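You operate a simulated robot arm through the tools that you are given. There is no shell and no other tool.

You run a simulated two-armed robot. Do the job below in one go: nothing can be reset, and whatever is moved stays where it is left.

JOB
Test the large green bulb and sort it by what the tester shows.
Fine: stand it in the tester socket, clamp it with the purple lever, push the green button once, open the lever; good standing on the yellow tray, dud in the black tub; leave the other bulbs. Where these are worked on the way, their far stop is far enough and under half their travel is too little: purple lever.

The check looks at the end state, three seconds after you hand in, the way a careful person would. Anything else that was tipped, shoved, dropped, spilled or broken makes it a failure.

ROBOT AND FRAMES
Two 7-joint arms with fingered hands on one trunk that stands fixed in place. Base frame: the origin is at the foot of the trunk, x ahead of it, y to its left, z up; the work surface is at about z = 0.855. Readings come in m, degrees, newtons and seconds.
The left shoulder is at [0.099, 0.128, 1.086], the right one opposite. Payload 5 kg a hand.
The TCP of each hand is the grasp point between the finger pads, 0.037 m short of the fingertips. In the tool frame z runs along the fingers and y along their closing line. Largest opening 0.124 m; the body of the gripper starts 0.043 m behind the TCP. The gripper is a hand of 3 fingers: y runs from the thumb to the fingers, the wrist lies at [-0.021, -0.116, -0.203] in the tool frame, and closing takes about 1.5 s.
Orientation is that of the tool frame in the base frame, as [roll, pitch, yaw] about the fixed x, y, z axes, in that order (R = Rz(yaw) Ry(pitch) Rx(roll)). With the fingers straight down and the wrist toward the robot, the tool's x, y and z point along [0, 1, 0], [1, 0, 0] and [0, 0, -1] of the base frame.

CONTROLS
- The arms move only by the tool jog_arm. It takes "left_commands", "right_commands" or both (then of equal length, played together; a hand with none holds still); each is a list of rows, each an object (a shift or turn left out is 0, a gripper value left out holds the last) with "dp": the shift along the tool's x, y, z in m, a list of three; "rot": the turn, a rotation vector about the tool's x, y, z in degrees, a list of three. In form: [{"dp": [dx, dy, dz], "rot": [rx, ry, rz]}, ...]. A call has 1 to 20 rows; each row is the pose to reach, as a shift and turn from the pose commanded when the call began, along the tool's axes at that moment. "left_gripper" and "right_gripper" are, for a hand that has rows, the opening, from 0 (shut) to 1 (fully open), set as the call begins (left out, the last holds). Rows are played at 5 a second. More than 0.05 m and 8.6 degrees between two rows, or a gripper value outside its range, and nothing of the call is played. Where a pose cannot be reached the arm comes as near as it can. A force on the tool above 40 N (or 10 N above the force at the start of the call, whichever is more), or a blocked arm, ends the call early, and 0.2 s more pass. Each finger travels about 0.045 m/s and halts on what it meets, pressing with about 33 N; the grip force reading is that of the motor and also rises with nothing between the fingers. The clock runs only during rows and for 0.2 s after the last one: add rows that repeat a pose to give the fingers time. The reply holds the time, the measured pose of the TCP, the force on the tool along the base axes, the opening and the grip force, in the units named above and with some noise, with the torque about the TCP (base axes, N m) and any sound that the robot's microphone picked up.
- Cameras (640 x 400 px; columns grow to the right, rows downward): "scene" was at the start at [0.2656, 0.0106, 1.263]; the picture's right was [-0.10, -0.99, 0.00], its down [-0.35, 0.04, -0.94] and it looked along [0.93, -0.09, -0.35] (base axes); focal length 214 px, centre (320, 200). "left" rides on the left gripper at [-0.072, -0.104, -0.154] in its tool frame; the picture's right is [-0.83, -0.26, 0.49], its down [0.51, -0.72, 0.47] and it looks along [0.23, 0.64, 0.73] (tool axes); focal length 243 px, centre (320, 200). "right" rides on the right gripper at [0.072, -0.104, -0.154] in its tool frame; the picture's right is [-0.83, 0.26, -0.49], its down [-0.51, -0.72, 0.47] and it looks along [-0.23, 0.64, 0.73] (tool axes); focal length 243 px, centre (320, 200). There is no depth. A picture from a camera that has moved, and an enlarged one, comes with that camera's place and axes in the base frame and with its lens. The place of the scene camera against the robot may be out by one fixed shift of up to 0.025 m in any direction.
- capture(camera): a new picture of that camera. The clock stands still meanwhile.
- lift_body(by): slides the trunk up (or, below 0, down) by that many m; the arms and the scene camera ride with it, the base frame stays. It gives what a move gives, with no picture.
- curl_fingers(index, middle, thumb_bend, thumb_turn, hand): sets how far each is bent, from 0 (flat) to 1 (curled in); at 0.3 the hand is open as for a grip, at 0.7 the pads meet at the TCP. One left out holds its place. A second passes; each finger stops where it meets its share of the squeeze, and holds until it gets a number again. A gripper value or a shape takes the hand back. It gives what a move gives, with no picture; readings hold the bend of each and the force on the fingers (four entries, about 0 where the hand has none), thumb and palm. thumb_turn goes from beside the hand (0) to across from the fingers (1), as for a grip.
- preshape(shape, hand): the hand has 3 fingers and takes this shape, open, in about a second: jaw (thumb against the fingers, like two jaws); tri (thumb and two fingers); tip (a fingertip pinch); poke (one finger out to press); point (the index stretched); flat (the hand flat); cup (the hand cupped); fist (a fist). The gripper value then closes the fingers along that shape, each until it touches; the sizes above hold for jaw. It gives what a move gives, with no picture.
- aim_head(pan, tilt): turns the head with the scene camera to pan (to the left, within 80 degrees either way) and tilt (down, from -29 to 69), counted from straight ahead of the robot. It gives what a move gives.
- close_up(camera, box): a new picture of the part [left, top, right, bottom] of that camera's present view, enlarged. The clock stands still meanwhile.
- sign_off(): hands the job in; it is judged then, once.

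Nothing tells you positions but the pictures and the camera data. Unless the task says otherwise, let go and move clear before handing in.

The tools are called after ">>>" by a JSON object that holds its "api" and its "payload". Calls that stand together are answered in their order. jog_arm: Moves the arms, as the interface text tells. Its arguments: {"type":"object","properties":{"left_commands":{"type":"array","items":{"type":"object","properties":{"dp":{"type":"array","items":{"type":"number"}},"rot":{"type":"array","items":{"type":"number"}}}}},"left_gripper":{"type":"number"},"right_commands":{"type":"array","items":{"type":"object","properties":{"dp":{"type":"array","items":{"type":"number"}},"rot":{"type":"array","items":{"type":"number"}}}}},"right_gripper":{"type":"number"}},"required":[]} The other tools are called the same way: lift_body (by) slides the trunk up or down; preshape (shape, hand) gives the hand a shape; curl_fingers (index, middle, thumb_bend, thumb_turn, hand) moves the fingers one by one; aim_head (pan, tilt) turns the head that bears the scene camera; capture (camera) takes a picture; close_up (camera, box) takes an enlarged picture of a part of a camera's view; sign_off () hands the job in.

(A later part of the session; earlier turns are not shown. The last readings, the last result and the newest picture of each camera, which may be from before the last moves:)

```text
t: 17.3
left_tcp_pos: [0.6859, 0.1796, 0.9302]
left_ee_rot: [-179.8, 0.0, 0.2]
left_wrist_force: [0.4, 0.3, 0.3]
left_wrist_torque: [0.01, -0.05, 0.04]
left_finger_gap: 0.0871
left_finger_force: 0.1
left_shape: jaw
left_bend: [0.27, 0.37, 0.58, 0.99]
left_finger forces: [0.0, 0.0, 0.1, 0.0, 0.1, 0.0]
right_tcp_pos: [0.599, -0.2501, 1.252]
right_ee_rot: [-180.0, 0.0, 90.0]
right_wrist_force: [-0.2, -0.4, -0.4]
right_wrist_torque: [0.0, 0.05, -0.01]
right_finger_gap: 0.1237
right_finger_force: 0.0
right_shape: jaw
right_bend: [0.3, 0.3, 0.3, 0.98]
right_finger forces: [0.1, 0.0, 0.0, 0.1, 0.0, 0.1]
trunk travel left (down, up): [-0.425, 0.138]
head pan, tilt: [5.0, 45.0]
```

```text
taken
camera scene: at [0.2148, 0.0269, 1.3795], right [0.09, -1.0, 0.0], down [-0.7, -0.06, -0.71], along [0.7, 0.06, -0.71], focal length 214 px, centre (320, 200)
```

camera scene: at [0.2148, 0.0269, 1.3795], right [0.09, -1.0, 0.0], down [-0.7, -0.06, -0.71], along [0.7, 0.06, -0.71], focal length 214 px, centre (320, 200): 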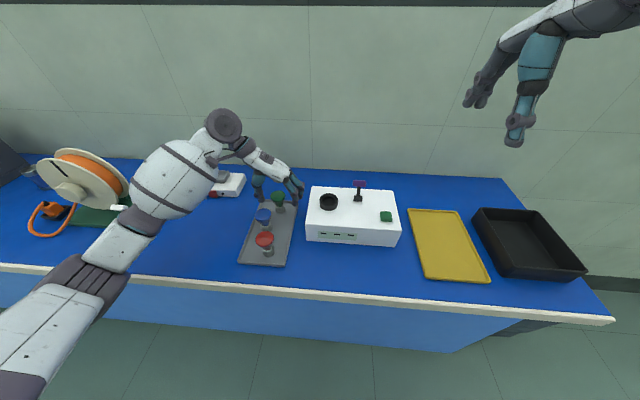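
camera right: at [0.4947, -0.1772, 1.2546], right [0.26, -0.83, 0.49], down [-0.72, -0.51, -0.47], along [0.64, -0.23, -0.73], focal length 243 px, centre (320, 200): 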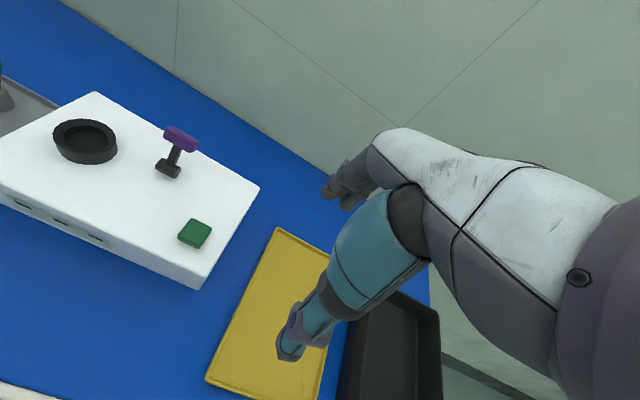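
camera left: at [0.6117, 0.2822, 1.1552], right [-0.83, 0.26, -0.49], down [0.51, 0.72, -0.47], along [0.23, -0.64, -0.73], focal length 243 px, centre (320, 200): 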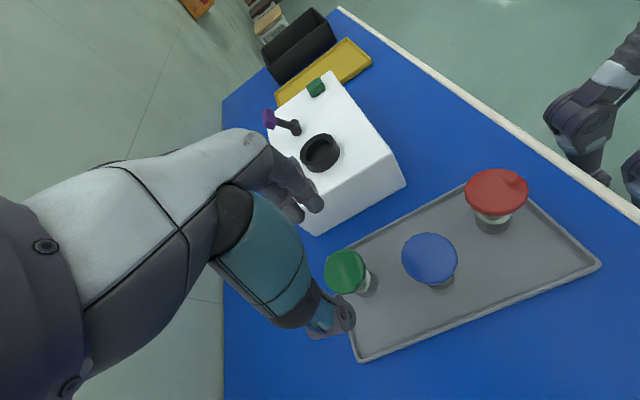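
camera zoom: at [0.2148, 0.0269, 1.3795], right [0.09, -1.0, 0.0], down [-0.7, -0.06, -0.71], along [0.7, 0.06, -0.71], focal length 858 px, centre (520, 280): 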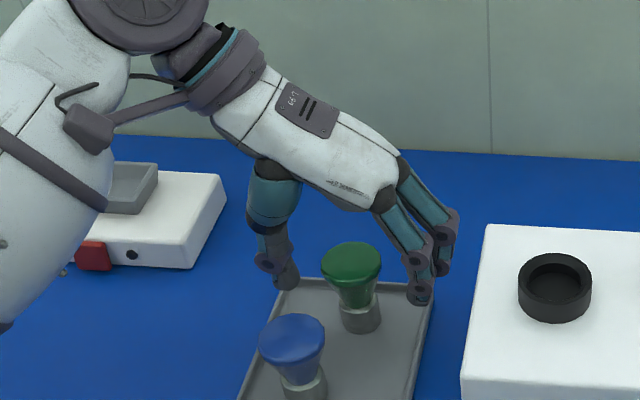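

The bulb is centered between thumb and fingers in both views. I'll go down the last 15 mm and then close gently.

>>> {"api": "jog_arm", "payload": {"left_commands": [{"dp": [0.001, 0, 0.008]}, {"dp": [0.001, 0, 0.016]}, {"dp": [0.001, 0, 0.016]}]}}

>>> {"api": "close_up", "payload": {"camera": "scene", "box": [210, 130, 330, 230]}}

>>> {"api": "close_up", "payload": {"camera": "left", "box": [240, 180, 400, 340]}}

```text
t: 18.1
left_tcp_pos: [0.6884, 0.1797, 0.9141]
left_ee_rot: [-179.9, 0.0, 0.2]
left_wrist_force: [0.4, 0.2, 0.2]
left_wrist_torque: [0.01, -0.01, 0.02]
left_finger_gap: 0.0873
left_finger_force: 0.1
left_shape: jaw
left_bend: [0.27, 0.37, 0.58, 0.99]
left_finger forces: [0.0, 0.0, 0.1, 0.0, 0.0, 0.0]
right_tcp_pos: [0.5992, -0.25, 1.2508]
right_ee_rot: [-180.0, 0.0, 90.1]
right_wrist_force: [0.3, -0.7, -0.8]
right_wrist_torque: [0.01, 0.0, 0.01]
right_finger_gap: 0.1235
right_finger_force: 0.1
right_shape: jaw
right_bend: [0.3, 0.3, 0.3, 0.98]
right_finger forces: [0.0, 0.0, 0.0, 0.0, 0.0, 0.0]
trunk travel left (down, up): [-0.425, 0.138]
head pan, tilt: [5.0, 45.0]
```

```text
4.00 times, centred on (270, 180) of scene
camera zoom: at [0.2149, 0.0269, 1.3795], right [0.09, -1.0, 0.0], down [-0.7, -0.06, -0.71], along [0.7, 0.06, -0.71], focal length 858 px, centre (520, 280)
```

zoom: 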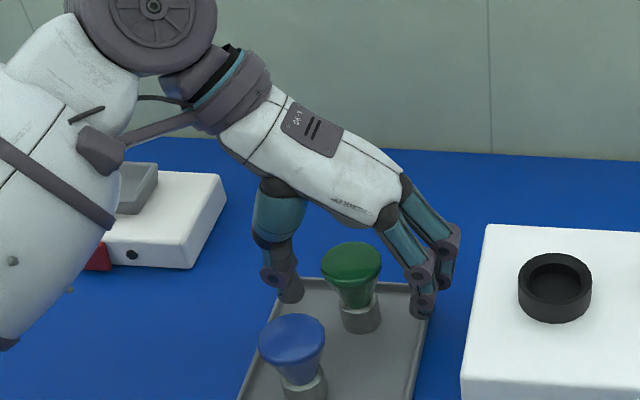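

```text
2.50 times, centred on (320, 260) of left
camera zoom: at [0.6149, 0.2832, 1.0671], right [-0.83, 0.26, -0.49], down [0.5, 0.72, -0.47], along [0.23, -0.64, -0.73], focal length 606 px, centre (320, 50)
```

zoom: 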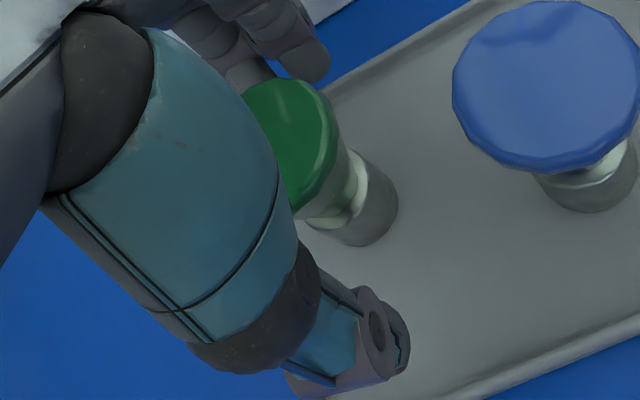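

The jaws are at the right height around the bulb's head. Closing gently.

>>> {"api": "jog_arm", "payload": {"left_commands": [{"dp": [0, 0, 0]}, {"dp": [0, 0, 0]}, {"dp": [0, 0, 0]}, {"dp": [0, 0, 0]}, {"dp": [0, 0, 0]}, {"dp": [0, 0, 0]}], "left_gripper": 0.3}}

>>> {"api": "close_up", "payload": {"camera": "scene", "box": [210, 130, 330, 230]}}

>>> {"api": "close_up", "payload": {"camera": "left", "box": [240, 180, 400, 340]}}

```text
t: 19.5
left_tcp_pos: [0.6873, 0.1796, 0.9141]
left_ee_rot: [-179.9, 0.0, 0.1]
left_wrist_force: [-0.3, 0.1, 0.5]
left_wrist_torque: [-0.04, 0.02, -0.01]
left_finger_gap: 0.0376
left_finger_force: 0.1
left_shape: jaw
left_bend: [0.74, 0.54, 0.73, 1.0]
left_finger forces: [0.0, 0.1, 0.0, 0.1, 0.0, 0.0]
right_tcp_pos: [0.5987, -0.2496, 1.2507]
right_ee_rot: [180.0, -0.1, 90.0]
right_wrist_force: [0.0, -0.1, -0.2]
right_wrist_torque: [-0.01, 0.01, 0.01]
right_finger_gap: 0.1237
right_finger_force: 0.0
right_shape: jaw
right_bend: [0.3, 0.3, 0.3, 0.98]
right_finger forces: [0.0, 0.0, 0.1, 0.1, 0.0, 0.1]
trunk travel left (down, up): [-0.425, 0.138]
head pan, tilt: [5.0, 45.0]
```

```text
4.00 times, centred on (270, 180) of scene
camera zoom: at [0.215, 0.027, 1.3795], right [0.09, -1.0, 0.0], down [-0.7, -0.06, -0.71], along [0.7, 0.06, -0.71], focal length 858 px, centre (520, 280)
```

zoom: 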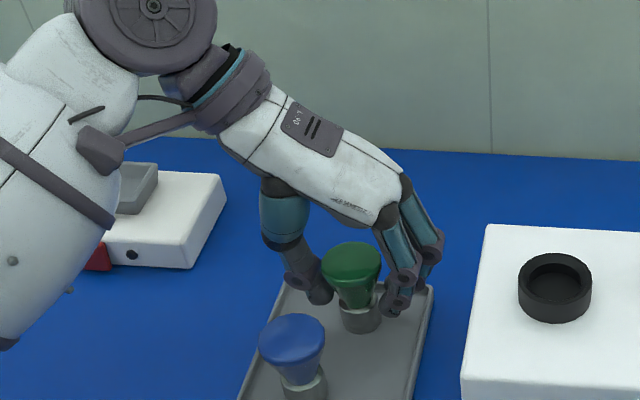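

```text
2.50 times, centred on (320, 260) of left
camera zoom: at [0.615, 0.2833, 1.0673], right [-0.83, 0.26, -0.49], down [0.51, 0.72, -0.47], along [0.23, -0.64, -0.73], focal length 606 px, centre (320, 50)
```

zoom: 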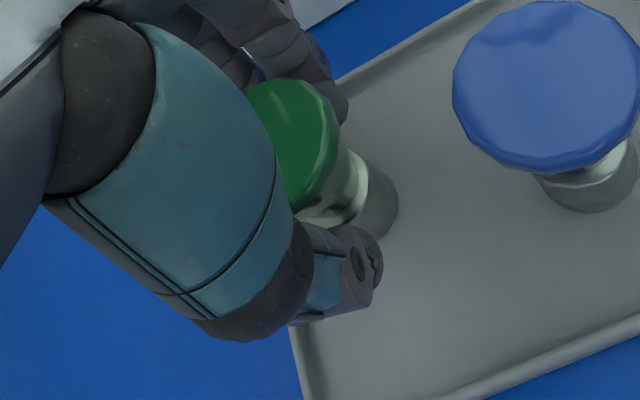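

No contact yet at a 38 mm gap; the tips are tucking under the head around the neck. I'll close further in steps.

>>> {"api": "jog_arm", "payload": {"left_commands": [{"dp": [0, 0, 0]}, {"dp": [0, 0, 0]}, {"dp": [0, 0, 0]}, {"dp": [0, 0, 0]}], "left_gripper": 0.2}}

>>> {"api": "close_up", "payload": {"camera": "scene", "box": [230, 170, 310, 230]}}

>>> {"api": "close_up", "payload": {"camera": "left", "box": [240, 180, 400, 340]}}

```text
t: 20.5
left_tcp_pos: [0.6873, 0.1805, 0.9159]
left_ee_rot: [-179.9, 0.0, 0.2]
left_wrist_force: [-0.5, -0.1, 0.4]
left_wrist_torque: [0.0, 0.01, 0.01]
left_finger_gap: 0.0253
left_finger_force: 0.1
left_shape: jaw
left_bend: [0.73, 0.59, 0.74, 1.0]
left_finger forces: [0.6, 0.0, 0.0, 0.0, 0.7, 0.0]
right_tcp_pos: [0.5995, -0.2511, 1.2511]
right_ee_rot: [-180.0, 0.0, 90.0]
right_wrist_force: [0.9, 0.4, 0.4]
right_wrist_torque: [0.01, -0.02, 0.0]
right_finger_gap: 0.1236
right_finger_force: 0.0
right_shape: jaw
right_bend: [0.3, 0.3, 0.3, 0.98]
right_finger forces: [0.0, 0.1, 0.1, 0.1, 0.0, 0.0]
trunk travel left (down, up): [-0.425, 0.138]
head pan, tilt: [5.0, 45.0]
```

```text
6.67 times, centred on (270, 200) of scene
camera zoom: at [0.2149, 0.027, 1.3795], right [0.09, -1.0, 0.0], down [-0.7, -0.06, -0.71], along [0.7, 0.06, -0.71], focal length 1430 px, centre (653, 200)
```

zoom: 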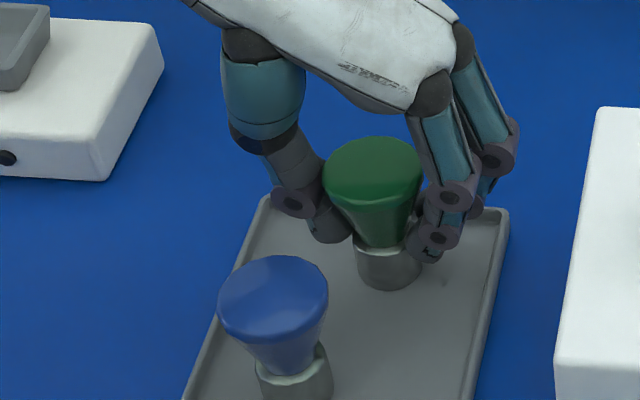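

```text
2.50 times, centred on (320, 260) of left
camera zoom: at [0.6149, 0.2833, 1.0673], right [-0.83, 0.26, -0.49], down [0.51, 0.72, -0.47], along [0.23, -0.64, -0.73], focal length 606 px, centre (320, 50)
```

zoom: 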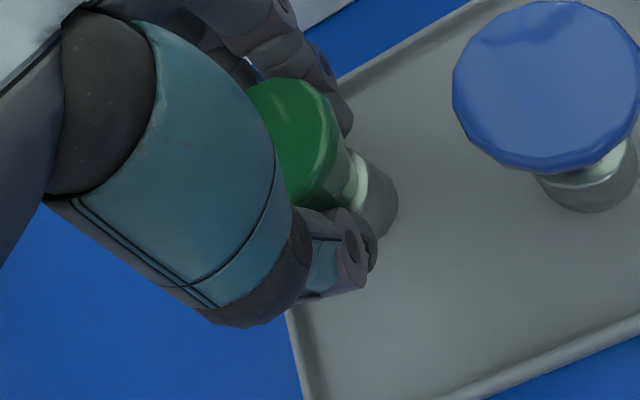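

Light contact has begun on index and thumb. Closing a bit more for a firm hold.

>>> {"api": "jog_arm", "payload": {"left_commands": [{"dp": [0, 0, 0]}, {"dp": [0, 0, 0]}, {"dp": [0, 0, 0]}, {"dp": [0, 0, 0]}, {"dp": [0, 0, 0]}], "left_gripper": 0.08}}

>>> {"api": "close_up", "payload": {"camera": "scene", "box": [230, 170, 310, 230]}}

>>> {"api": "close_up", "payload": {"camera": "left", "box": [240, 180, 400, 340]}}

```text
t: 21.7
left_tcp_pos: [0.6873, 0.1795, 0.9149]
left_ee_rot: [-179.9, 0.0, 0.2]
left_wrist_force: [-0.3, 0.3, 2.4]
left_wrist_torque: [-0.05, 0.01, -0.05]
left_finger_gap: 0.0203
left_finger_force: 33.6
left_shape: jaw
left_bend: [0.73, 0.64, 0.75, 1.0]
left_finger forces: [15.8, 8.4, 0.0, 0.0, 28.9, 0.0]
right_tcp_pos: [0.5976, -0.2505, 1.2516]
right_ee_rot: [-180.0, 0.0, 90.1]
right_wrist_force: [-0.2, -0.3, 0.4]
right_wrist_torque: [0.0, -0.04, 0.0]
right_finger_gap: 0.1238
right_finger_force: 0.1
right_shape: jaw
right_bend: [0.3, 0.3, 0.3, 0.98]
right_finger forces: [0.0, 0.0, 0.0, 0.0, 0.0, 0.0]
trunk travel left (down, up): [-0.425, 0.138]
head pan, tilt: [5.0, 45.0]
```

```text
6.67 times, centred on (270, 200) of scene
camera zoom: at [0.2147, 0.027, 1.3795], right [0.09, -1.0, 0.0], down [-0.7, -0.06, -0.71], along [0.7, 0.06, -0.71], focal length 1430 px, centre (653, 200)
```

zoom: 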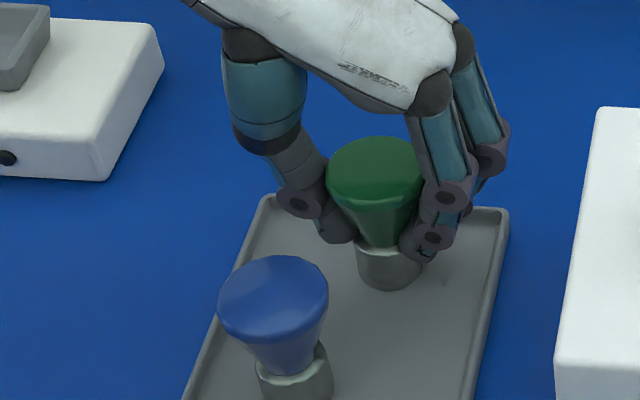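

```text
2.50 times, centred on (320, 260) of left
camera zoom: at [0.6148, 0.2833, 1.0675], right [-0.83, 0.26, -0.49], down [0.51, 0.72, -0.47], along [0.23, -0.64, -0.73], focal length 606 px, centre (320, 50)
```

zoom: 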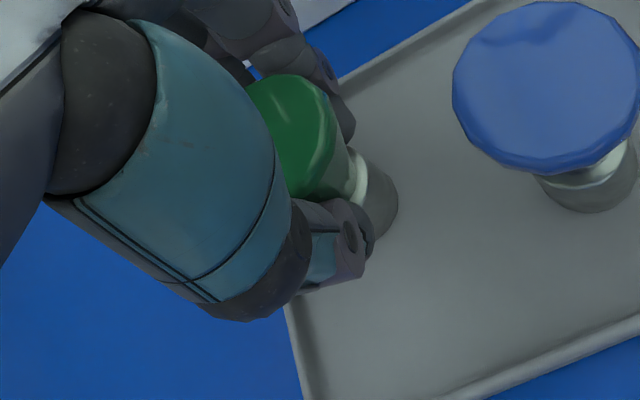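

Firm grip (thumb 29 N, fingers 16+8 N) with the bulb still upright. I'll lift it straight up slowly and check.

>>> {"api": "jog_arm", "payload": {"left_commands": [{"dp": [0, 0, -0.01]}, {"dp": [0, 0, -0.03]}, {"dp": [0, 0, -0.055]}, {"dp": [0, 0, -0.08]}, {"dp": [0, 0, -0.1]}, {"dp": [0, 0, -0.12]}, {"dp": [0, 0, -0.12]}]}}

>>> {"api": "capture", "payload": {"camera": "scene"}}

>>> {"api": "close_up", "payload": {"camera": "scene", "box": [220, 110, 340, 210]}}

>>> {"api": "close_up", "payload": {"camera": "left", "box": [240, 180, 400, 340]}}

```text
t: 23.3
left_tcp_pos: [0.6892, 0.1786, 1.0343]
left_ee_rot: [-179.9, 0.0, 0.2]
left_wrist_force: [-0.1, -0.5, -1.5]
left_wrist_torque: [-0.01, 0.0, -0.02]
left_finger_gap: 0.0199
left_finger_force: 33.6
left_shape: jaw
left_bend: [0.73, 0.64, 0.75, 1.0]
left_finger forces: [16.2, 8.8, 0.0, 0.0, 28.2, 0.1]
right_tcp_pos: [0.5994, -0.2506, 1.2512]
right_ee_rot: [-179.9, 0.0, 90.0]
right_wrist_force: [-0.6, -1.0, 0.0]
right_wrist_torque: [0.03, 0.02, -0.01]
right_finger_gap: 0.1237
right_finger_force: 0.2
right_shape: jaw
right_bend: [0.3, 0.3, 0.3, 0.98]
right_finger forces: [0.0, 0.0, 0.0, 0.1, 0.1, 0.0]
trunk travel left (down, up): [-0.425, 0.138]
head pan, tilt: [5.0, 45.0]
```

```text
taken
camera scene: at [0.2151, 0.0271, 1.3794], right [0.09, -1.0, 0.0], down [-0.7, -0.06, -0.71], along [0.7, 0.06, -0.71], focal length 214 px, centre (320, 200)
```

scene: 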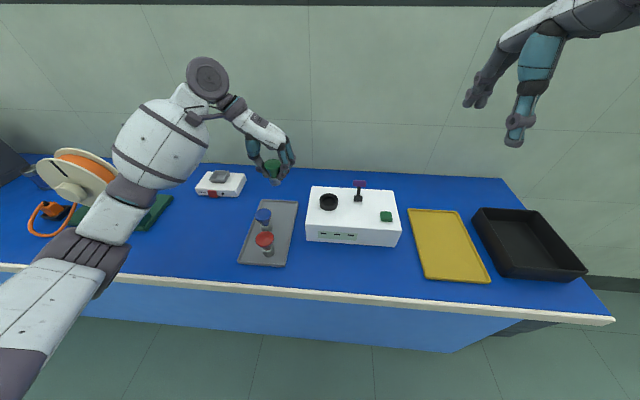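

```text
4.00 times, centred on (280, 160) of scene
camera zoom: at [0.2151, 0.0271, 1.3794], right [0.09, -1.0, 0.0], down [-0.7, -0.06, -0.71], along [0.7, 0.06, -0.71], focal length 858 px, centre (480, 360)
```

zoom: 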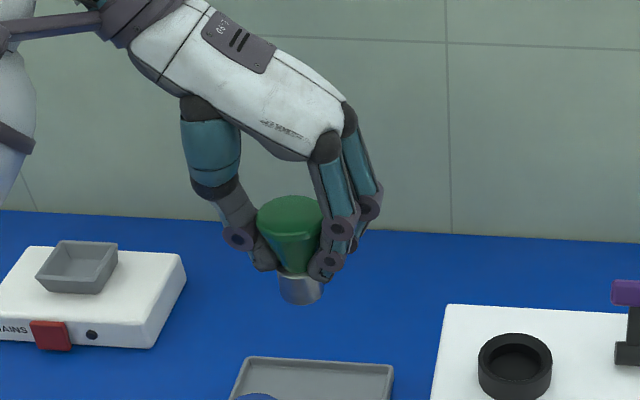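

```text
2.50 times, centred on (320, 260) of left
camera zoom: at [0.615, 0.2826, 1.1865], right [-0.83, 0.26, -0.49], down [0.51, 0.72, -0.47], along [0.23, -0.64, -0.73], focal length 606 px, centre (320, 50)
```

zoom: 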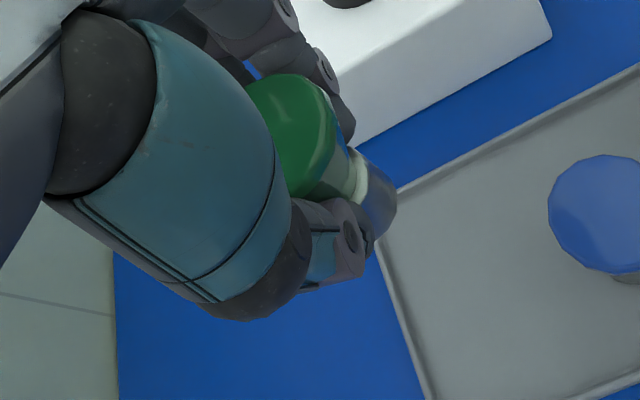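

The bulb is held upright and lifted cleanly. Next I move it over the socket, keeping it well above the rim.

>>> {"api": "jog_arm", "payload": {"left_commands": [{"dp": [-0.004, 0.02, -0.016]}, {"dp": [-0.01, 0.05, -0.016]}, {"dp": [-0.018, 0.085, -0.016]}, {"dp": [-0.025, 0.12, -0.016]}, {"dp": [-0.03, 0.145, -0.016]}, {"dp": [-0.032, 0.1586, -0.016]}, {"dp": [-0.032, 0.1586, -0.016]}]}}

>>> {"api": "capture", "payload": {"camera": "left"}}

>>> {"api": "close_up", "payload": {"camera": "scene", "box": [260, 110, 420, 250]}}

>>> {"api": "capture", "payload": {"camera": "right"}}

```text
t: 24.9
left_tcp_pos: [0.6566, 0.0214, 1.0504]
left_ee_rot: [-180.0, 0.1, 0.1]
left_wrist_force: [0.6, 0.6, -1.3]
left_wrist_torque: [0.01, 0.01, 0.0]
left_finger_gap: 0.0205
left_finger_force: 32.7
left_shape: jaw
left_bend: [0.73, 0.64, 0.75, 1.0]
left_finger forces: [16.6, 9.0, 0.0, 0.0, 28.5, 0.0]
right_tcp_pos: [0.5997, -0.2508, 1.2518]
right_ee_rot: [-180.0, 0.0, 89.9]
right_wrist_force: [-0.9, 0.1, -0.5]
right_wrist_torque: [0.04, 0.01, -0.02]
right_finger_gap: 0.1239
right_finger_force: 0.0
right_shape: jaw
right_bend: [0.3, 0.3, 0.3, 0.98]
right_finger forces: [0.1, 0.1, 0.0, 0.0, 0.1, 0.0]
trunk travel left (down, up): [-0.425, 0.138]
head pan, tilt: [5.0, 45.0]
```

```text
taken
camera left: at [0.5841, 0.1247, 1.2032], right [-0.83, 0.26, -0.49], down [0.51, 0.72, -0.47], along [0.23, -0.64, -0.73], focal length 243 px, centre (320, 200)
```

left: 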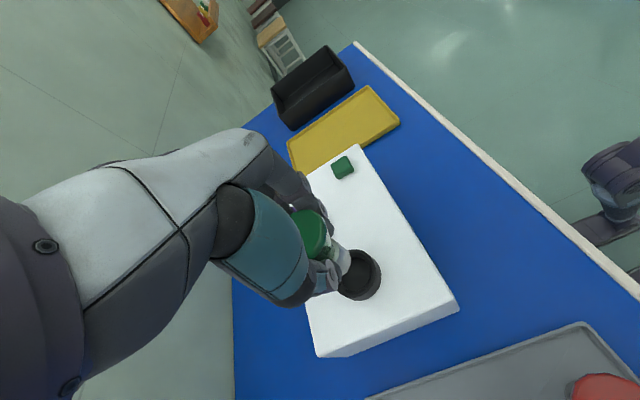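

```text
2.86 times, centred on (340, 180) of scene
camera zoom: at [0.215, 0.0271, 1.3795], right [0.09, -1.0, 0.0], down [-0.7, -0.06, -0.71], along [0.7, 0.06, -0.71], focal length 613 px, centre (263, 257)
```

zoom: 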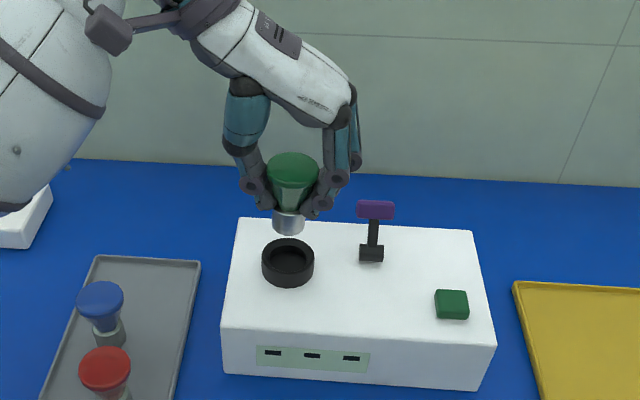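

```text
taken
camera right: at [0.4947, -0.1771, 1.4046], right [0.26, -0.83, 0.49], down [-0.72, -0.51, -0.47], along [0.64, -0.23, -0.73], focal length 243 px, centre (320, 200)
```

right: 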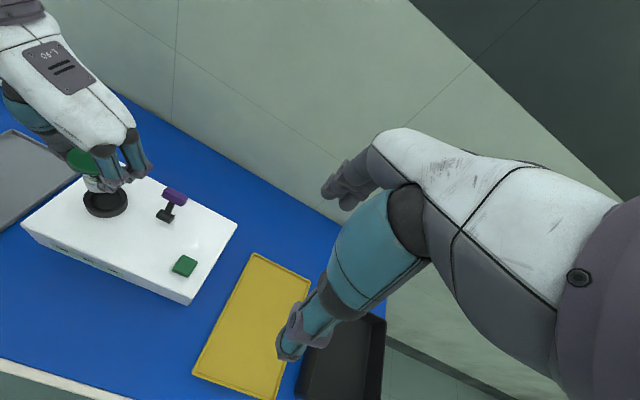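

The bulb base appears directly above the socket in the scene view. I'll check it in the left and right cameras before lowering.

>>> {"api": "close_up", "payload": {"camera": "left", "box": [260, 190, 420, 320]}}

>>> {"api": "close_up", "payload": {"camera": "right", "box": [50, 130, 210, 240]}}

>>> {"api": "close_up", "payload": {"camera": "scene", "box": [310, 150, 380, 220]}}

```text
3.08 times, centred on (340, 255) of left
camera zoom: at [0.5841, 0.1247, 1.2032], right [-0.83, 0.26, -0.49], down [0.51, 0.72, -0.47], along [0.23, -0.64, -0.73], focal length 746 px, centre (258, 31)
```

zoom: 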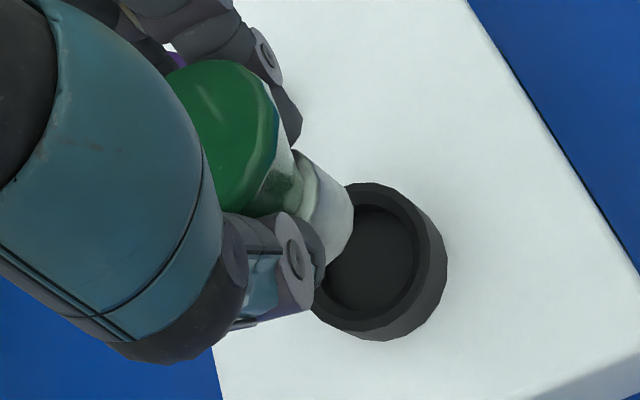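

```text
3.64 times, centred on (130, 185) of right
camera zoom: at [0.4947, -0.1771, 1.4046], right [0.26, -0.83, 0.49], down [-0.72, -0.51, -0.47], along [0.64, -0.23, -0.73], focal length 882 px, centre (1011, 254)
```

zoom: 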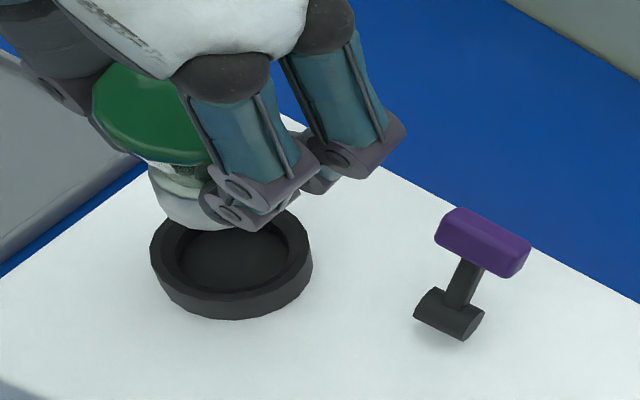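

```text
5.71 times, centred on (345, 185) of scene
camera zoom: at [0.215, 0.0271, 1.3795], right [0.09, -1.0, 0.0], down [-0.7, -0.06, -0.71], along [0.7, 0.06, -0.71], focal length 1226 px, centre (177, 286)
```

zoom: 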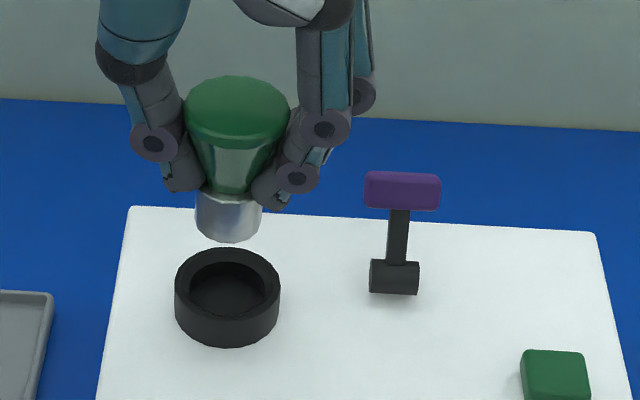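

All three views agree the base is over the hole within about 1–2 mm. I'll lower until the base is just above the rim and recheck.

>>> {"api": "jog_arm", "payload": {"left_commands": [{"dp": [-0.0006, 0.001, 0.012]}, {"dp": [-0.0008, 0.0012, 0.025]}, {"dp": [-0.0008, 0.0012, 0.037]}, {"dp": [-0.0008, 0.0012, 0.037]}]}}

>>> {"api": "close_up", "payload": {"camera": "left", "box": [260, 190, 420, 320]}}

>>> {"api": "close_up", "payload": {"camera": "right", "box": [60, 140, 160, 230]}}

>>> {"api": "close_up", "payload": {"camera": "scene", "box": [310, 150, 380, 220]}}

```text
t: 25.9
left_tcp_pos: [0.6573, 0.0198, 1.0131]
left_ee_rot: [-180.0, 0.0, 0.2]
left_wrist_force: [-0.2, 0.1, -1.8]
left_wrist_torque: [0.01, 0.01, 0.0]
left_finger_gap: 0.02
left_finger_force: 33.0
left_shape: jaw
left_bend: [0.73, 0.64, 0.75, 1.0]
left_finger forces: [16.4, 9.2, 0.0, 0.0, 28.5, 0.0]
right_tcp_pos: [0.5998, -0.2505, 1.2512]
right_ee_rot: [180.0, 0.0, 90.0]
right_wrist_force: [0.4, -0.7, -0.2]
right_wrist_torque: [-0.01, 0.0, -0.01]
right_finger_gap: 0.1238
right_finger_force: 0.1
right_shape: jaw
right_bend: [0.3, 0.3, 0.3, 0.98]
right_finger forces: [0.0, 0.0, 0.0, 0.0, 0.0, 0.1]
trunk travel left (down, up): [-0.425, 0.138]
head pan, tilt: [5.0, 45.0]
```

```text
3.08 times, centred on (340, 255) of left
camera zoom: at [0.5836, 0.1228, 1.1667], right [-0.83, 0.26, -0.49], down [0.51, 0.72, -0.47], along [0.23, -0.64, -0.73], focal length 746 px, centre (258, 31)
```

zoom: 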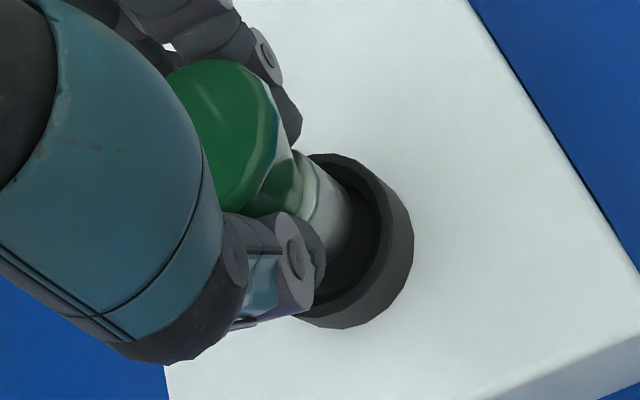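

```text
4.44 times, centred on (110, 185) of right
camera zoom: at [0.4947, -0.1772, 1.4046], right [0.26, -0.83, 0.49], down [-0.72, -0.51, -0.47], along [0.64, -0.23, -0.73], focal length 1078 px, centre (1253, 267)
```

zoom: 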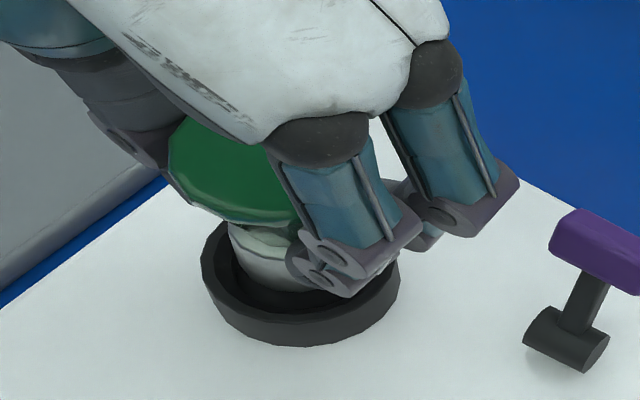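

```text
5.71 times, centred on (345, 185) of scene
camera zoom: at [0.215, 0.0269, 1.3795], right [0.09, -1.0, 0.0], down [-0.7, -0.06, -0.71], along [0.7, 0.06, -0.71], focal length 1226 px, centre (177, 286)
```

zoom: 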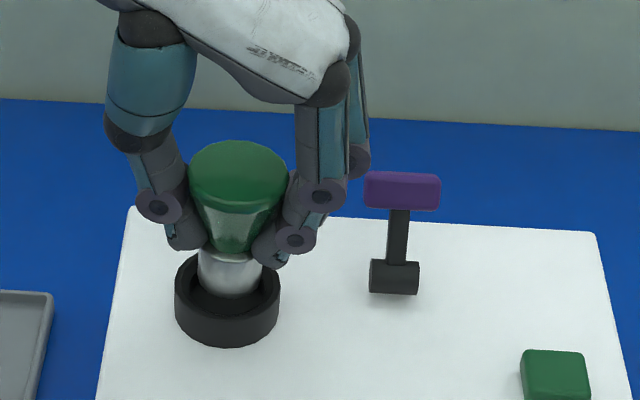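

The base is centered over the hole and just entering. I'll lower another 12 mm slowly and check the forces.

>>> {"api": "jog_arm", "payload": {"left_commands": [{"dp": [-0.0005, 0, 0.003]}, {"dp": [-0.0005, 0, 0.006]}, {"dp": [-0.0005, 0, 0.009]}, {"dp": [-0.0005, 0, 0.012]}, {"dp": [-0.0005, 0, 0.012]}]}}

>>> {"api": "close_up", "payload": {"camera": "left", "box": [260, 190, 420, 320]}}

>>> {"api": "close_up", "payload": {"camera": "right", "box": [60, 140, 160, 230]}}

>>> {"api": "close_up", "payload": {"camera": "scene", "box": [310, 150, 380, 220]}}

```text
t: 27.1
left_tcp_pos: [0.6553, 0.0184, 1.0016]
left_ee_rot: [-179.9, 0.1, 0.2]
left_wrist_force: [-0.6, -0.8, 0.1]
left_wrist_torque: [-0.03, 0.01, 0.0]
left_finger_gap: 0.0202
left_finger_force: 32.9
left_shape: jaw
left_bend: [0.73, 0.64, 0.75, 1.0]
left_finger forces: [16.5, 9.2, 0.0, 0.0, 28.3, 0.1]
right_tcp_pos: [0.5992, -0.2497, 1.2519]
right_ee_rot: [-180.0, 0.0, 89.9]
right_wrist_force: [-0.4, -0.5, 0.7]
right_wrist_torque: [0.01, -0.01, -0.02]
right_finger_gap: 0.124
right_finger_force: 0.1
right_shape: jaw
right_bend: [0.3, 0.3, 0.3, 0.98]
right_finger forces: [0.0, 0.0, 0.0, 0.1, 0.0, 0.2]
trunk travel left (down, up): [-0.425, 0.138]
head pan, tilt: [5.0, 45.0]
```

```text
3.08 times, centred on (340, 255) of left
camera zoom: at [0.5827, 0.1221, 1.1546], right [-0.83, 0.26, -0.49], down [0.51, 0.72, -0.47], along [0.23, -0.64, -0.73], focal length 746 px, centre (258, 31)
```

zoom: 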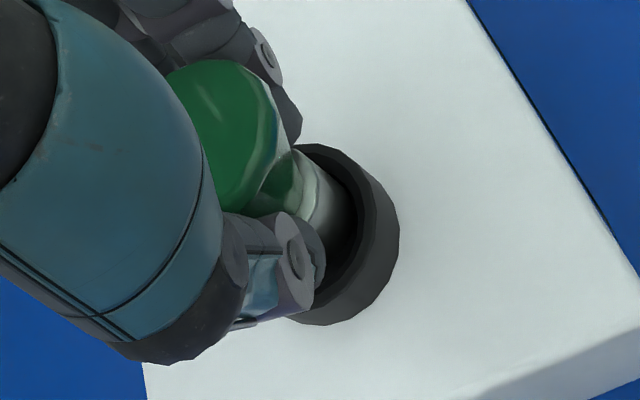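

```text
4.44 times, centred on (110, 185) of right
camera zoom: at [0.4947, -0.1772, 1.4046], right [0.26, -0.83, 0.49], down [-0.72, -0.51, -0.47], along [0.64, -0.23, -0.73], focal length 1078 px, centre (1253, 267)
```

zoom: 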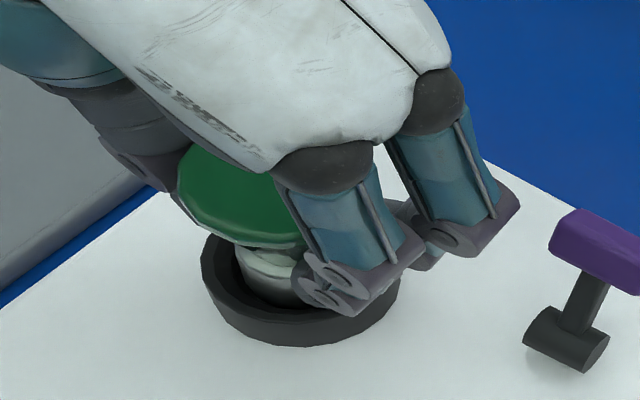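

```text
5.71 times, centred on (345, 185) of scene
camera zoom: at [0.215, 0.027, 1.3795], right [0.09, -1.0, 0.0], down [-0.7, -0.06, -0.71], along [0.7, 0.06, -0.71], focal length 1226 px, centre (177, 286)
```

zoom: 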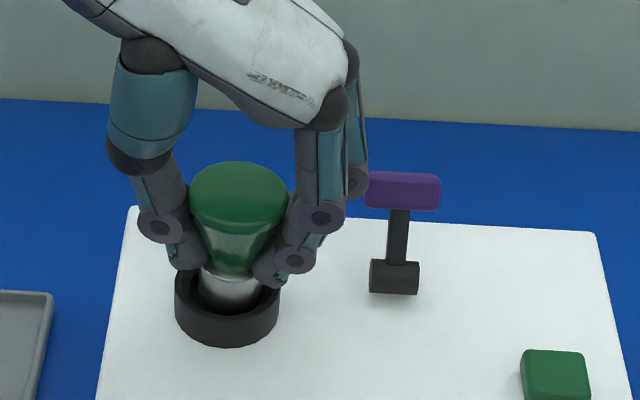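

The base is inside the socket, and the wrist load just dropped, so it may be touching. I'll lower a few more mm while watching the force.

>>> {"api": "jog_arm", "payload": {"left_commands": [{"dp": [0, 0, 0.0015]}, {"dp": [0, 0, 0.003]}, {"dp": [0, 0, 0.003]}]}}

```text
t: 27.9
left_tcp_pos: [0.6556, 0.0189, 0.9986]
left_ee_rot: [-179.9, 0.0, 0.2]
left_wrist_force: [-0.4, -0.3, -1.0]
left_wrist_torque: [0.0, 0.03, 0.05]
left_finger_gap: 0.0201
left_finger_force: 33.2
left_shape: jaw
left_bend: [0.73, 0.64, 0.75, 1.0]
left_finger forces: [16.5, 9.2, 0.0, 0.0, 28.4, 0.0]
right_tcp_pos: [0.5996, -0.2494, 1.2514]
right_ee_rot: [179.9, 0.0, 90.0]
right_wrist_force: [-1.3, -0.5, -0.3]
right_wrist_torque: [-0.03, -0.03, 0.0]
right_finger_gap: 0.1238
right_finger_force: 0.1
right_shape: jaw
right_bend: [0.3, 0.3, 0.3, 0.98]
right_finger forces: [0.0, 0.0, 0.0, 0.0, 0.1, 0.0]
trunk travel left (down, up): [-0.425, 0.138]
head pan, tilt: [5.0, 45.0]
```

Still no real contact force. Lowering a little more.

>>> {"api": "jog_arm", "payload": {"left_commands": [{"dp": [0, 0, 0.002]}, {"dp": [0, 0, 0.004]}, {"dp": [0, 0, 0.004]}]}}

>>> {"api": "close_up", "payload": {"camera": "left", "box": [260, 190, 420, 320]}}

>>> {"api": "close_up", "payload": {"camera": "scene", "box": [310, 150, 380, 220]}}

```text
t: 28.7
left_tcp_pos: [0.6558, 0.0203, 0.9949]
left_ee_rot: [-179.9, -0.1, 0.2]
left_wrist_force: [0.6, 0.2, 7.0]
left_wrist_torque: [-0.1, -0.03, -0.02]
left_finger_gap: 0.02
left_finger_force: 33.0
left_shape: jaw
left_bend: [0.73, 0.64, 0.74, 1.0]
left_finger forces: [17.8, 10.0, 0.0, 0.0, 30.0, 0.0]
right_tcp_pos: [0.5982, -0.2513, 1.2516]
right_ee_rot: [-180.0, 0.1, 90.0]
right_wrist_force: [-0.9, -0.6, -0.8]
right_wrist_torque: [-0.02, -0.01, 0.01]
right_finger_gap: 0.124
right_finger_force: 0.1
right_shape: jaw
right_bend: [0.3, 0.3, 0.3, 0.98]
right_finger forces: [0.0, 0.1, 0.0, 0.0, 0.0, 0.1]
trunk travel left (down, up): [-0.425, 0.138]
head pan, tilt: [5.0, 45.0]
```

```text
3.08 times, centred on (340, 255) of left
camera zoom: at [0.5821, 0.1234, 1.1483], right [-0.83, 0.26, -0.49], down [0.51, 0.72, -0.47], along [0.23, -0.64, -0.73], focal length 746 px, centre (258, 31)
```

zoom: 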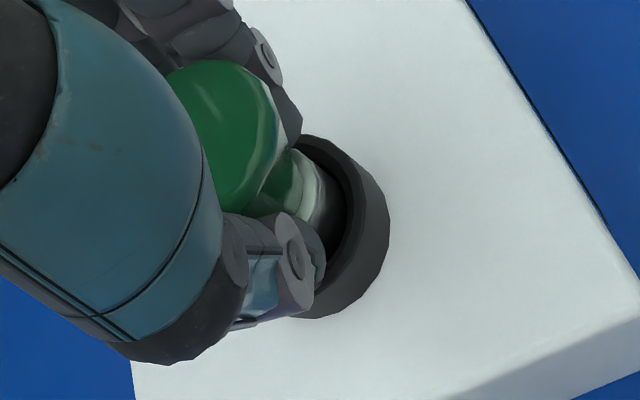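

```text
5.71 times, centred on (345, 185) of scene
camera zoom: at [0.2145, 0.027, 1.3797], right [0.09, -1.0, 0.0], down [-0.7, -0.06, -0.71], along [0.7, 0.06, -0.71], focal length 1226 px, centre (177, 286)
```

zoom: 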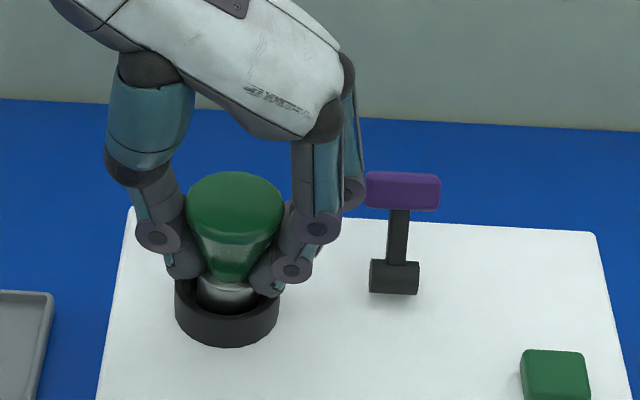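

Contact at 7 N: the bulb is seated (or nearly so). I'll ease up 1.5 mm, open just enough to clear the head without reaching the lever, and look.

>>> {"api": "jog_arm", "payload": {"left_commands": [{"dp": [0, 0, -0.0015]}, {"dp": [0, 0, -0.0015]}]}}

>>> {"api": "jog_arm", "payload": {"left_commands": [{"dp": [0, 0, 0]}, {"dp": [0, 0, 0]}, {"dp": [0, 0, 0]}, {"dp": [0, 0, 0]}], "left_gripper": 0.25}}

>>> {"api": "close_up", "payload": {"camera": "scene", "box": [310, 150, 380, 220]}}

>>> {"api": "close_up", "payload": {"camera": "left", "box": [260, 190, 420, 320]}}

>>> {"api": "close_up", "payload": {"camera": "right", "box": [60, 140, 200, 230]}}

```text
t: 29.3
left_tcp_pos: [0.6539, 0.018, 0.9939]
left_ee_rot: [-179.9, 0.0, 0.2]
left_wrist_force: [0.2, 0.8, 0.4]
left_wrist_torque: [-0.01, -0.03, 0.01]
left_finger_gap: 0.0201
left_finger_force: 32.9
left_shape: jaw
left_bend: [0.73, 0.64, 0.75, 1.0]
left_finger forces: [17.1, 9.6, 0.0, 0.0, 29.0, 0.0]
right_tcp_pos: [0.5996, -0.2494, 1.2522]
right_ee_rot: [-179.9, 0.0, 90.0]
right_wrist_force: [0.3, 0.2, 0.2]
right_wrist_torque: [-0.01, 0.04, -0.03]
right_finger_gap: 0.1238
right_finger_force: 0.1
right_shape: jaw
right_bend: [0.3, 0.3, 0.3, 0.98]
right_finger forces: [0.0, 0.1, 0.0, 0.0, 0.1, 0.1]
trunk travel left (down, up): [-0.425, 0.138]
head pan, tilt: [5.0, 45.0]
```

```text
t: 30.3
left_tcp_pos: [0.6548, 0.0203, 0.9947]
left_ee_rot: [-179.9, 0.1, 0.2]
left_wrist_force: [0.2, 0.2, -0.7]
left_wrist_torque: [0.0, -0.03, 0.02]
left_finger_gap: 0.0309
left_finger_force: 0.0
left_shape: jaw
left_bend: [0.73, 0.56, 0.74, 1.0]
left_finger forces: [0.0, 0.2, 0.1, 0.0, 0.0, 0.0]
right_tcp_pos: [0.6001, -0.2503, 1.2519]
right_ee_rot: [180.0, 0.0, 90.0]
right_wrist_force: [1.1, 1.0, 0.4]
right_wrist_torque: [0.0, -0.01, 0.0]
right_finger_gap: 0.1235
right_finger_force: 0.1
right_shape: jaw
right_bend: [0.3, 0.3, 0.3, 0.98]
right_finger forces: [0.0, 0.1, 0.1, 0.1, 0.0, 0.0]
trunk travel left (down, up): [-0.425, 0.138]
head pan, tilt: [5.0, 45.0]
```

```text
5.71 times, centred on (345, 185) of scene
camera zoom: at [0.2149, 0.027, 1.3795], right [0.09, -1.0, 0.0], down [-0.7, -0.06, -0.71], along [0.7, 0.06, -0.71], focal length 1226 px, centre (177, 286)
```

zoom: 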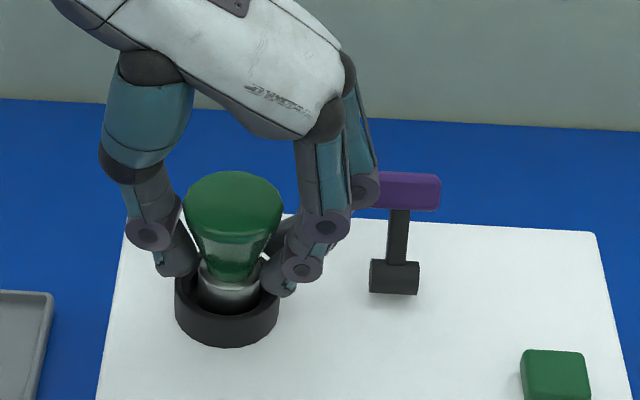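

```text
3.08 times, centred on (340, 255) of left
camera zoom: at [0.5824, 0.123, 1.1489], right [-0.83, 0.26, -0.49], down [0.51, 0.72, -0.47], along [0.23, -0.64, -0.73], focal length 746 px, centre (258, 31)
```

zoom: 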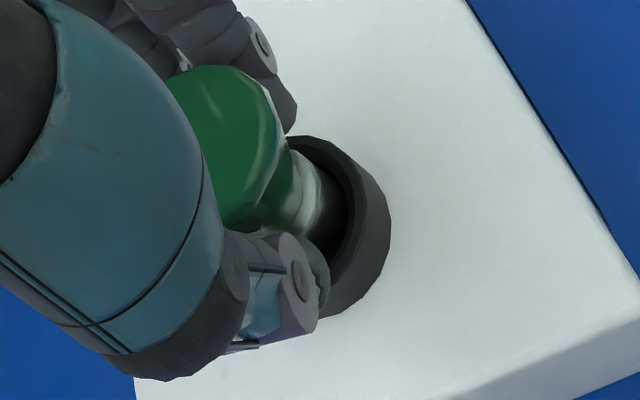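

```text
4.44 times, centred on (130, 185) of right
camera zoom: at [0.4947, -0.1771, 1.4046], right [0.26, -0.83, 0.49], down [-0.72, -0.51, -0.47], along [0.64, -0.23, -0.73], focal length 1078 px, centre (1164, 267)
```

zoom: 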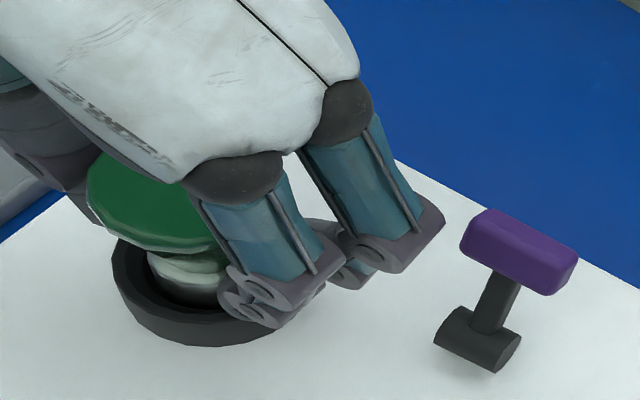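

The bulb stands upright in the socket, released. I'll open slightly more, nudging the hand away from the lever, and check clearance before rising.

>>> {"api": "jog_arm", "payload": {"left_commands": [{"dp": [0, 0, 0]}, {"dp": [-0.001, 0, 0]}, {"dp": [-0.003, -0.002, 0]}, {"dp": [-0.003, -0.002, 0]}, {"dp": [-0.003, -0.002, 0]}], "left_gripper": 0.47}}

>>> {"api": "close_up", "payload": {"camera": "scene", "box": [310, 150, 380, 220]}}

>>> {"api": "close_up", "payload": {"camera": "left", "box": [260, 190, 420, 320]}}

>>> {"api": "close_up", "payload": {"camera": "right", "box": [60, 140, 200, 230]}}

```text
t: 31.5
left_tcp_pos: [0.6526, 0.0229, 0.9953]
left_ee_rot: [-179.9, 0.0, 0.1]
left_wrist_force: [0.3, 0.3, -0.9]
left_wrist_torque: [0.0, 0.01, 0.02]
left_finger_gap: 0.0578
left_finger_force: 0.1
left_shape: jaw
left_bend: [0.74, 0.46, 0.71, 1.0]
left_finger forces: [0.0, 0.0, 0.0, 0.0, 0.0, 0.0]
right_tcp_pos: [0.5997, -0.2501, 1.251]
right_ee_rot: [179.9, 0.0, 90.0]
right_wrist_force: [-0.1, 0.7, -0.7]
right_wrist_torque: [-0.02, 0.02, 0.0]
right_finger_gap: 0.1238
right_finger_force: 0.0
right_shape: jaw
right_bend: [0.3, 0.3, 0.3, 0.98]
right_finger forces: [0.1, 0.0, 0.0, 0.1, 0.1, 0.1]
trunk travel left (down, up): [-0.425, 0.138]
head pan, tilt: [5.0, 45.0]
```

```text
5.71 times, centred on (345, 185) of scene
camera zoom: at [0.2149, 0.027, 1.3795], right [0.09, -1.0, 0.0], down [-0.7, -0.06, -0.71], along [0.7, 0.06, -0.71], focal length 1226 px, centre (177, 286)
```

zoom: 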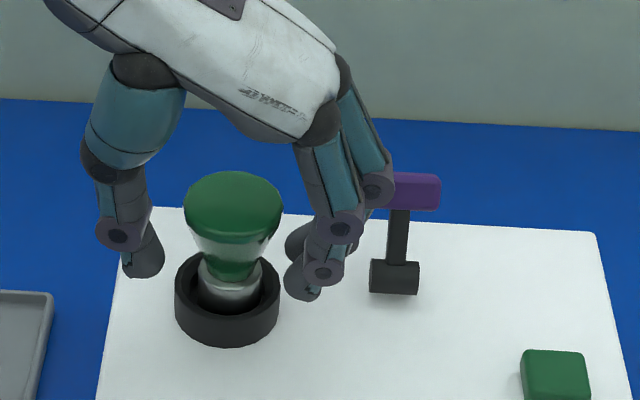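

```text
3.08 times, centred on (340, 255) of left
camera zoom: at [0.5797, 0.1251, 1.1492], right [-0.83, 0.26, -0.49], down [0.51, 0.72, -0.47], along [0.23, -0.64, -0.73], focal length 746 px, centre (258, 31)
```

zoom: 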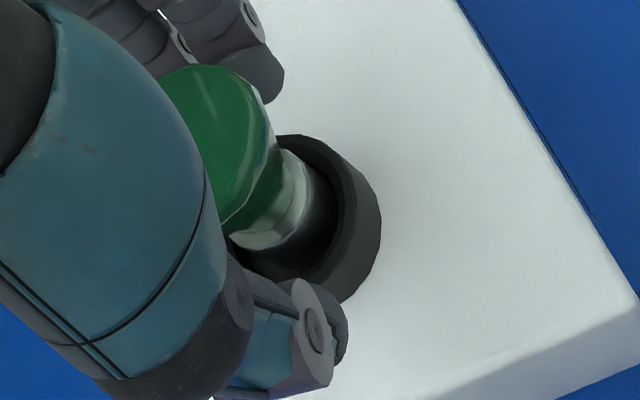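

```text
4.44 times, centred on (130, 185) of right
camera zoom: at [0.4947, -0.1771, 1.4046], right [0.26, -0.83, 0.49], down [-0.72, -0.51, -0.47], along [0.64, -0.23, -0.73], focal length 1078 px, centre (1164, 267)
```

zoom: 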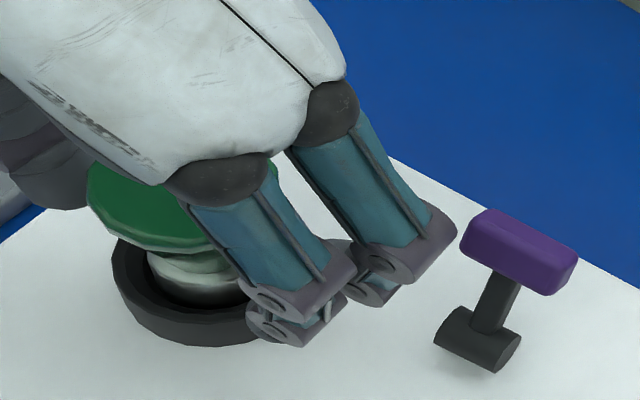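

Clear of the neck; I'll rise 15 mm, then re-center a few mm toward the lever side (now above it) and continue rising.

>>> {"api": "jog_arm", "payload": {"left_commands": [{"dp": [0, 0, -0.008]}, {"dp": [0, 0, -0.016]}, {"dp": [0, 0.002, -0.018]}, {"dp": [0, 0.0045, -0.02]}, {"dp": [0, 0.0045, -0.03]}, {"dp": [0, 0.0045, -0.045]}, {"dp": [0, 0.0045, -0.07]}, {"dp": [0, 0.0, -0.1]}]}}

>>> {"api": "close_up", "payload": {"camera": "scene", "box": [290, 120, 410, 250]}}

```text
t: 33.3
left_tcp_pos: [0.6512, 0.0209, 1.0978]
left_ee_rot: [-179.8, 0.0, 0.2]
left_wrist_force: [-0.7, -0.6, 0.2]
left_wrist_torque: [-0.04, -0.03, 0.03]
left_finger_gap: 0.0579
left_finger_force: 0.0
left_shape: jaw
left_bend: [0.74, 0.46, 0.71, 1.0]
left_finger forces: [0.0, 0.1, 0.0, 0.0, 0.1, 0.1]
right_tcp_pos: [0.5993, -0.2502, 1.2515]
right_ee_rot: [-179.9, 0.0, 90.1]
right_wrist_force: [0.5, 0.3, -0.3]
right_wrist_torque: [0.02, -0.02, 0.03]
right_finger_gap: 0.1237
right_finger_force: 0.0
right_shape: jaw
right_bend: [0.3, 0.3, 0.3, 0.98]
right_finger forces: [0.1, 0.1, 0.0, 0.0, 0.0, 0.0]
trunk travel left (down, up): [-0.425, 0.138]
head pan, tilt: [5.0, 45.0]
```

```text
3.08 times, centred on (350, 185) of scene
camera zoom: at [0.2143, 0.027, 1.3796], right [0.09, -1.0, 0.0], down [-0.7, -0.06, -0.71], along [0.7, 0.06, -0.71], focal length 660 px, centre (228, 246)
```

zoom: 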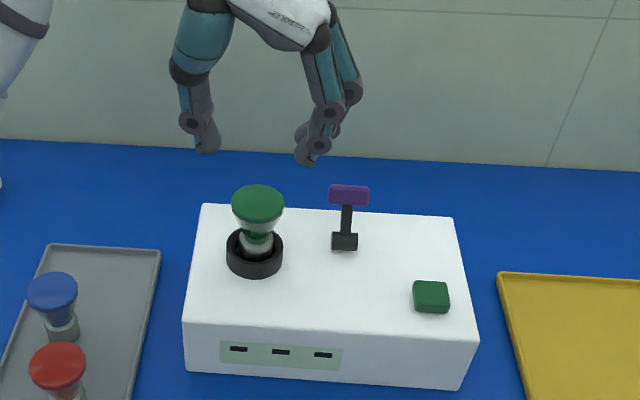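

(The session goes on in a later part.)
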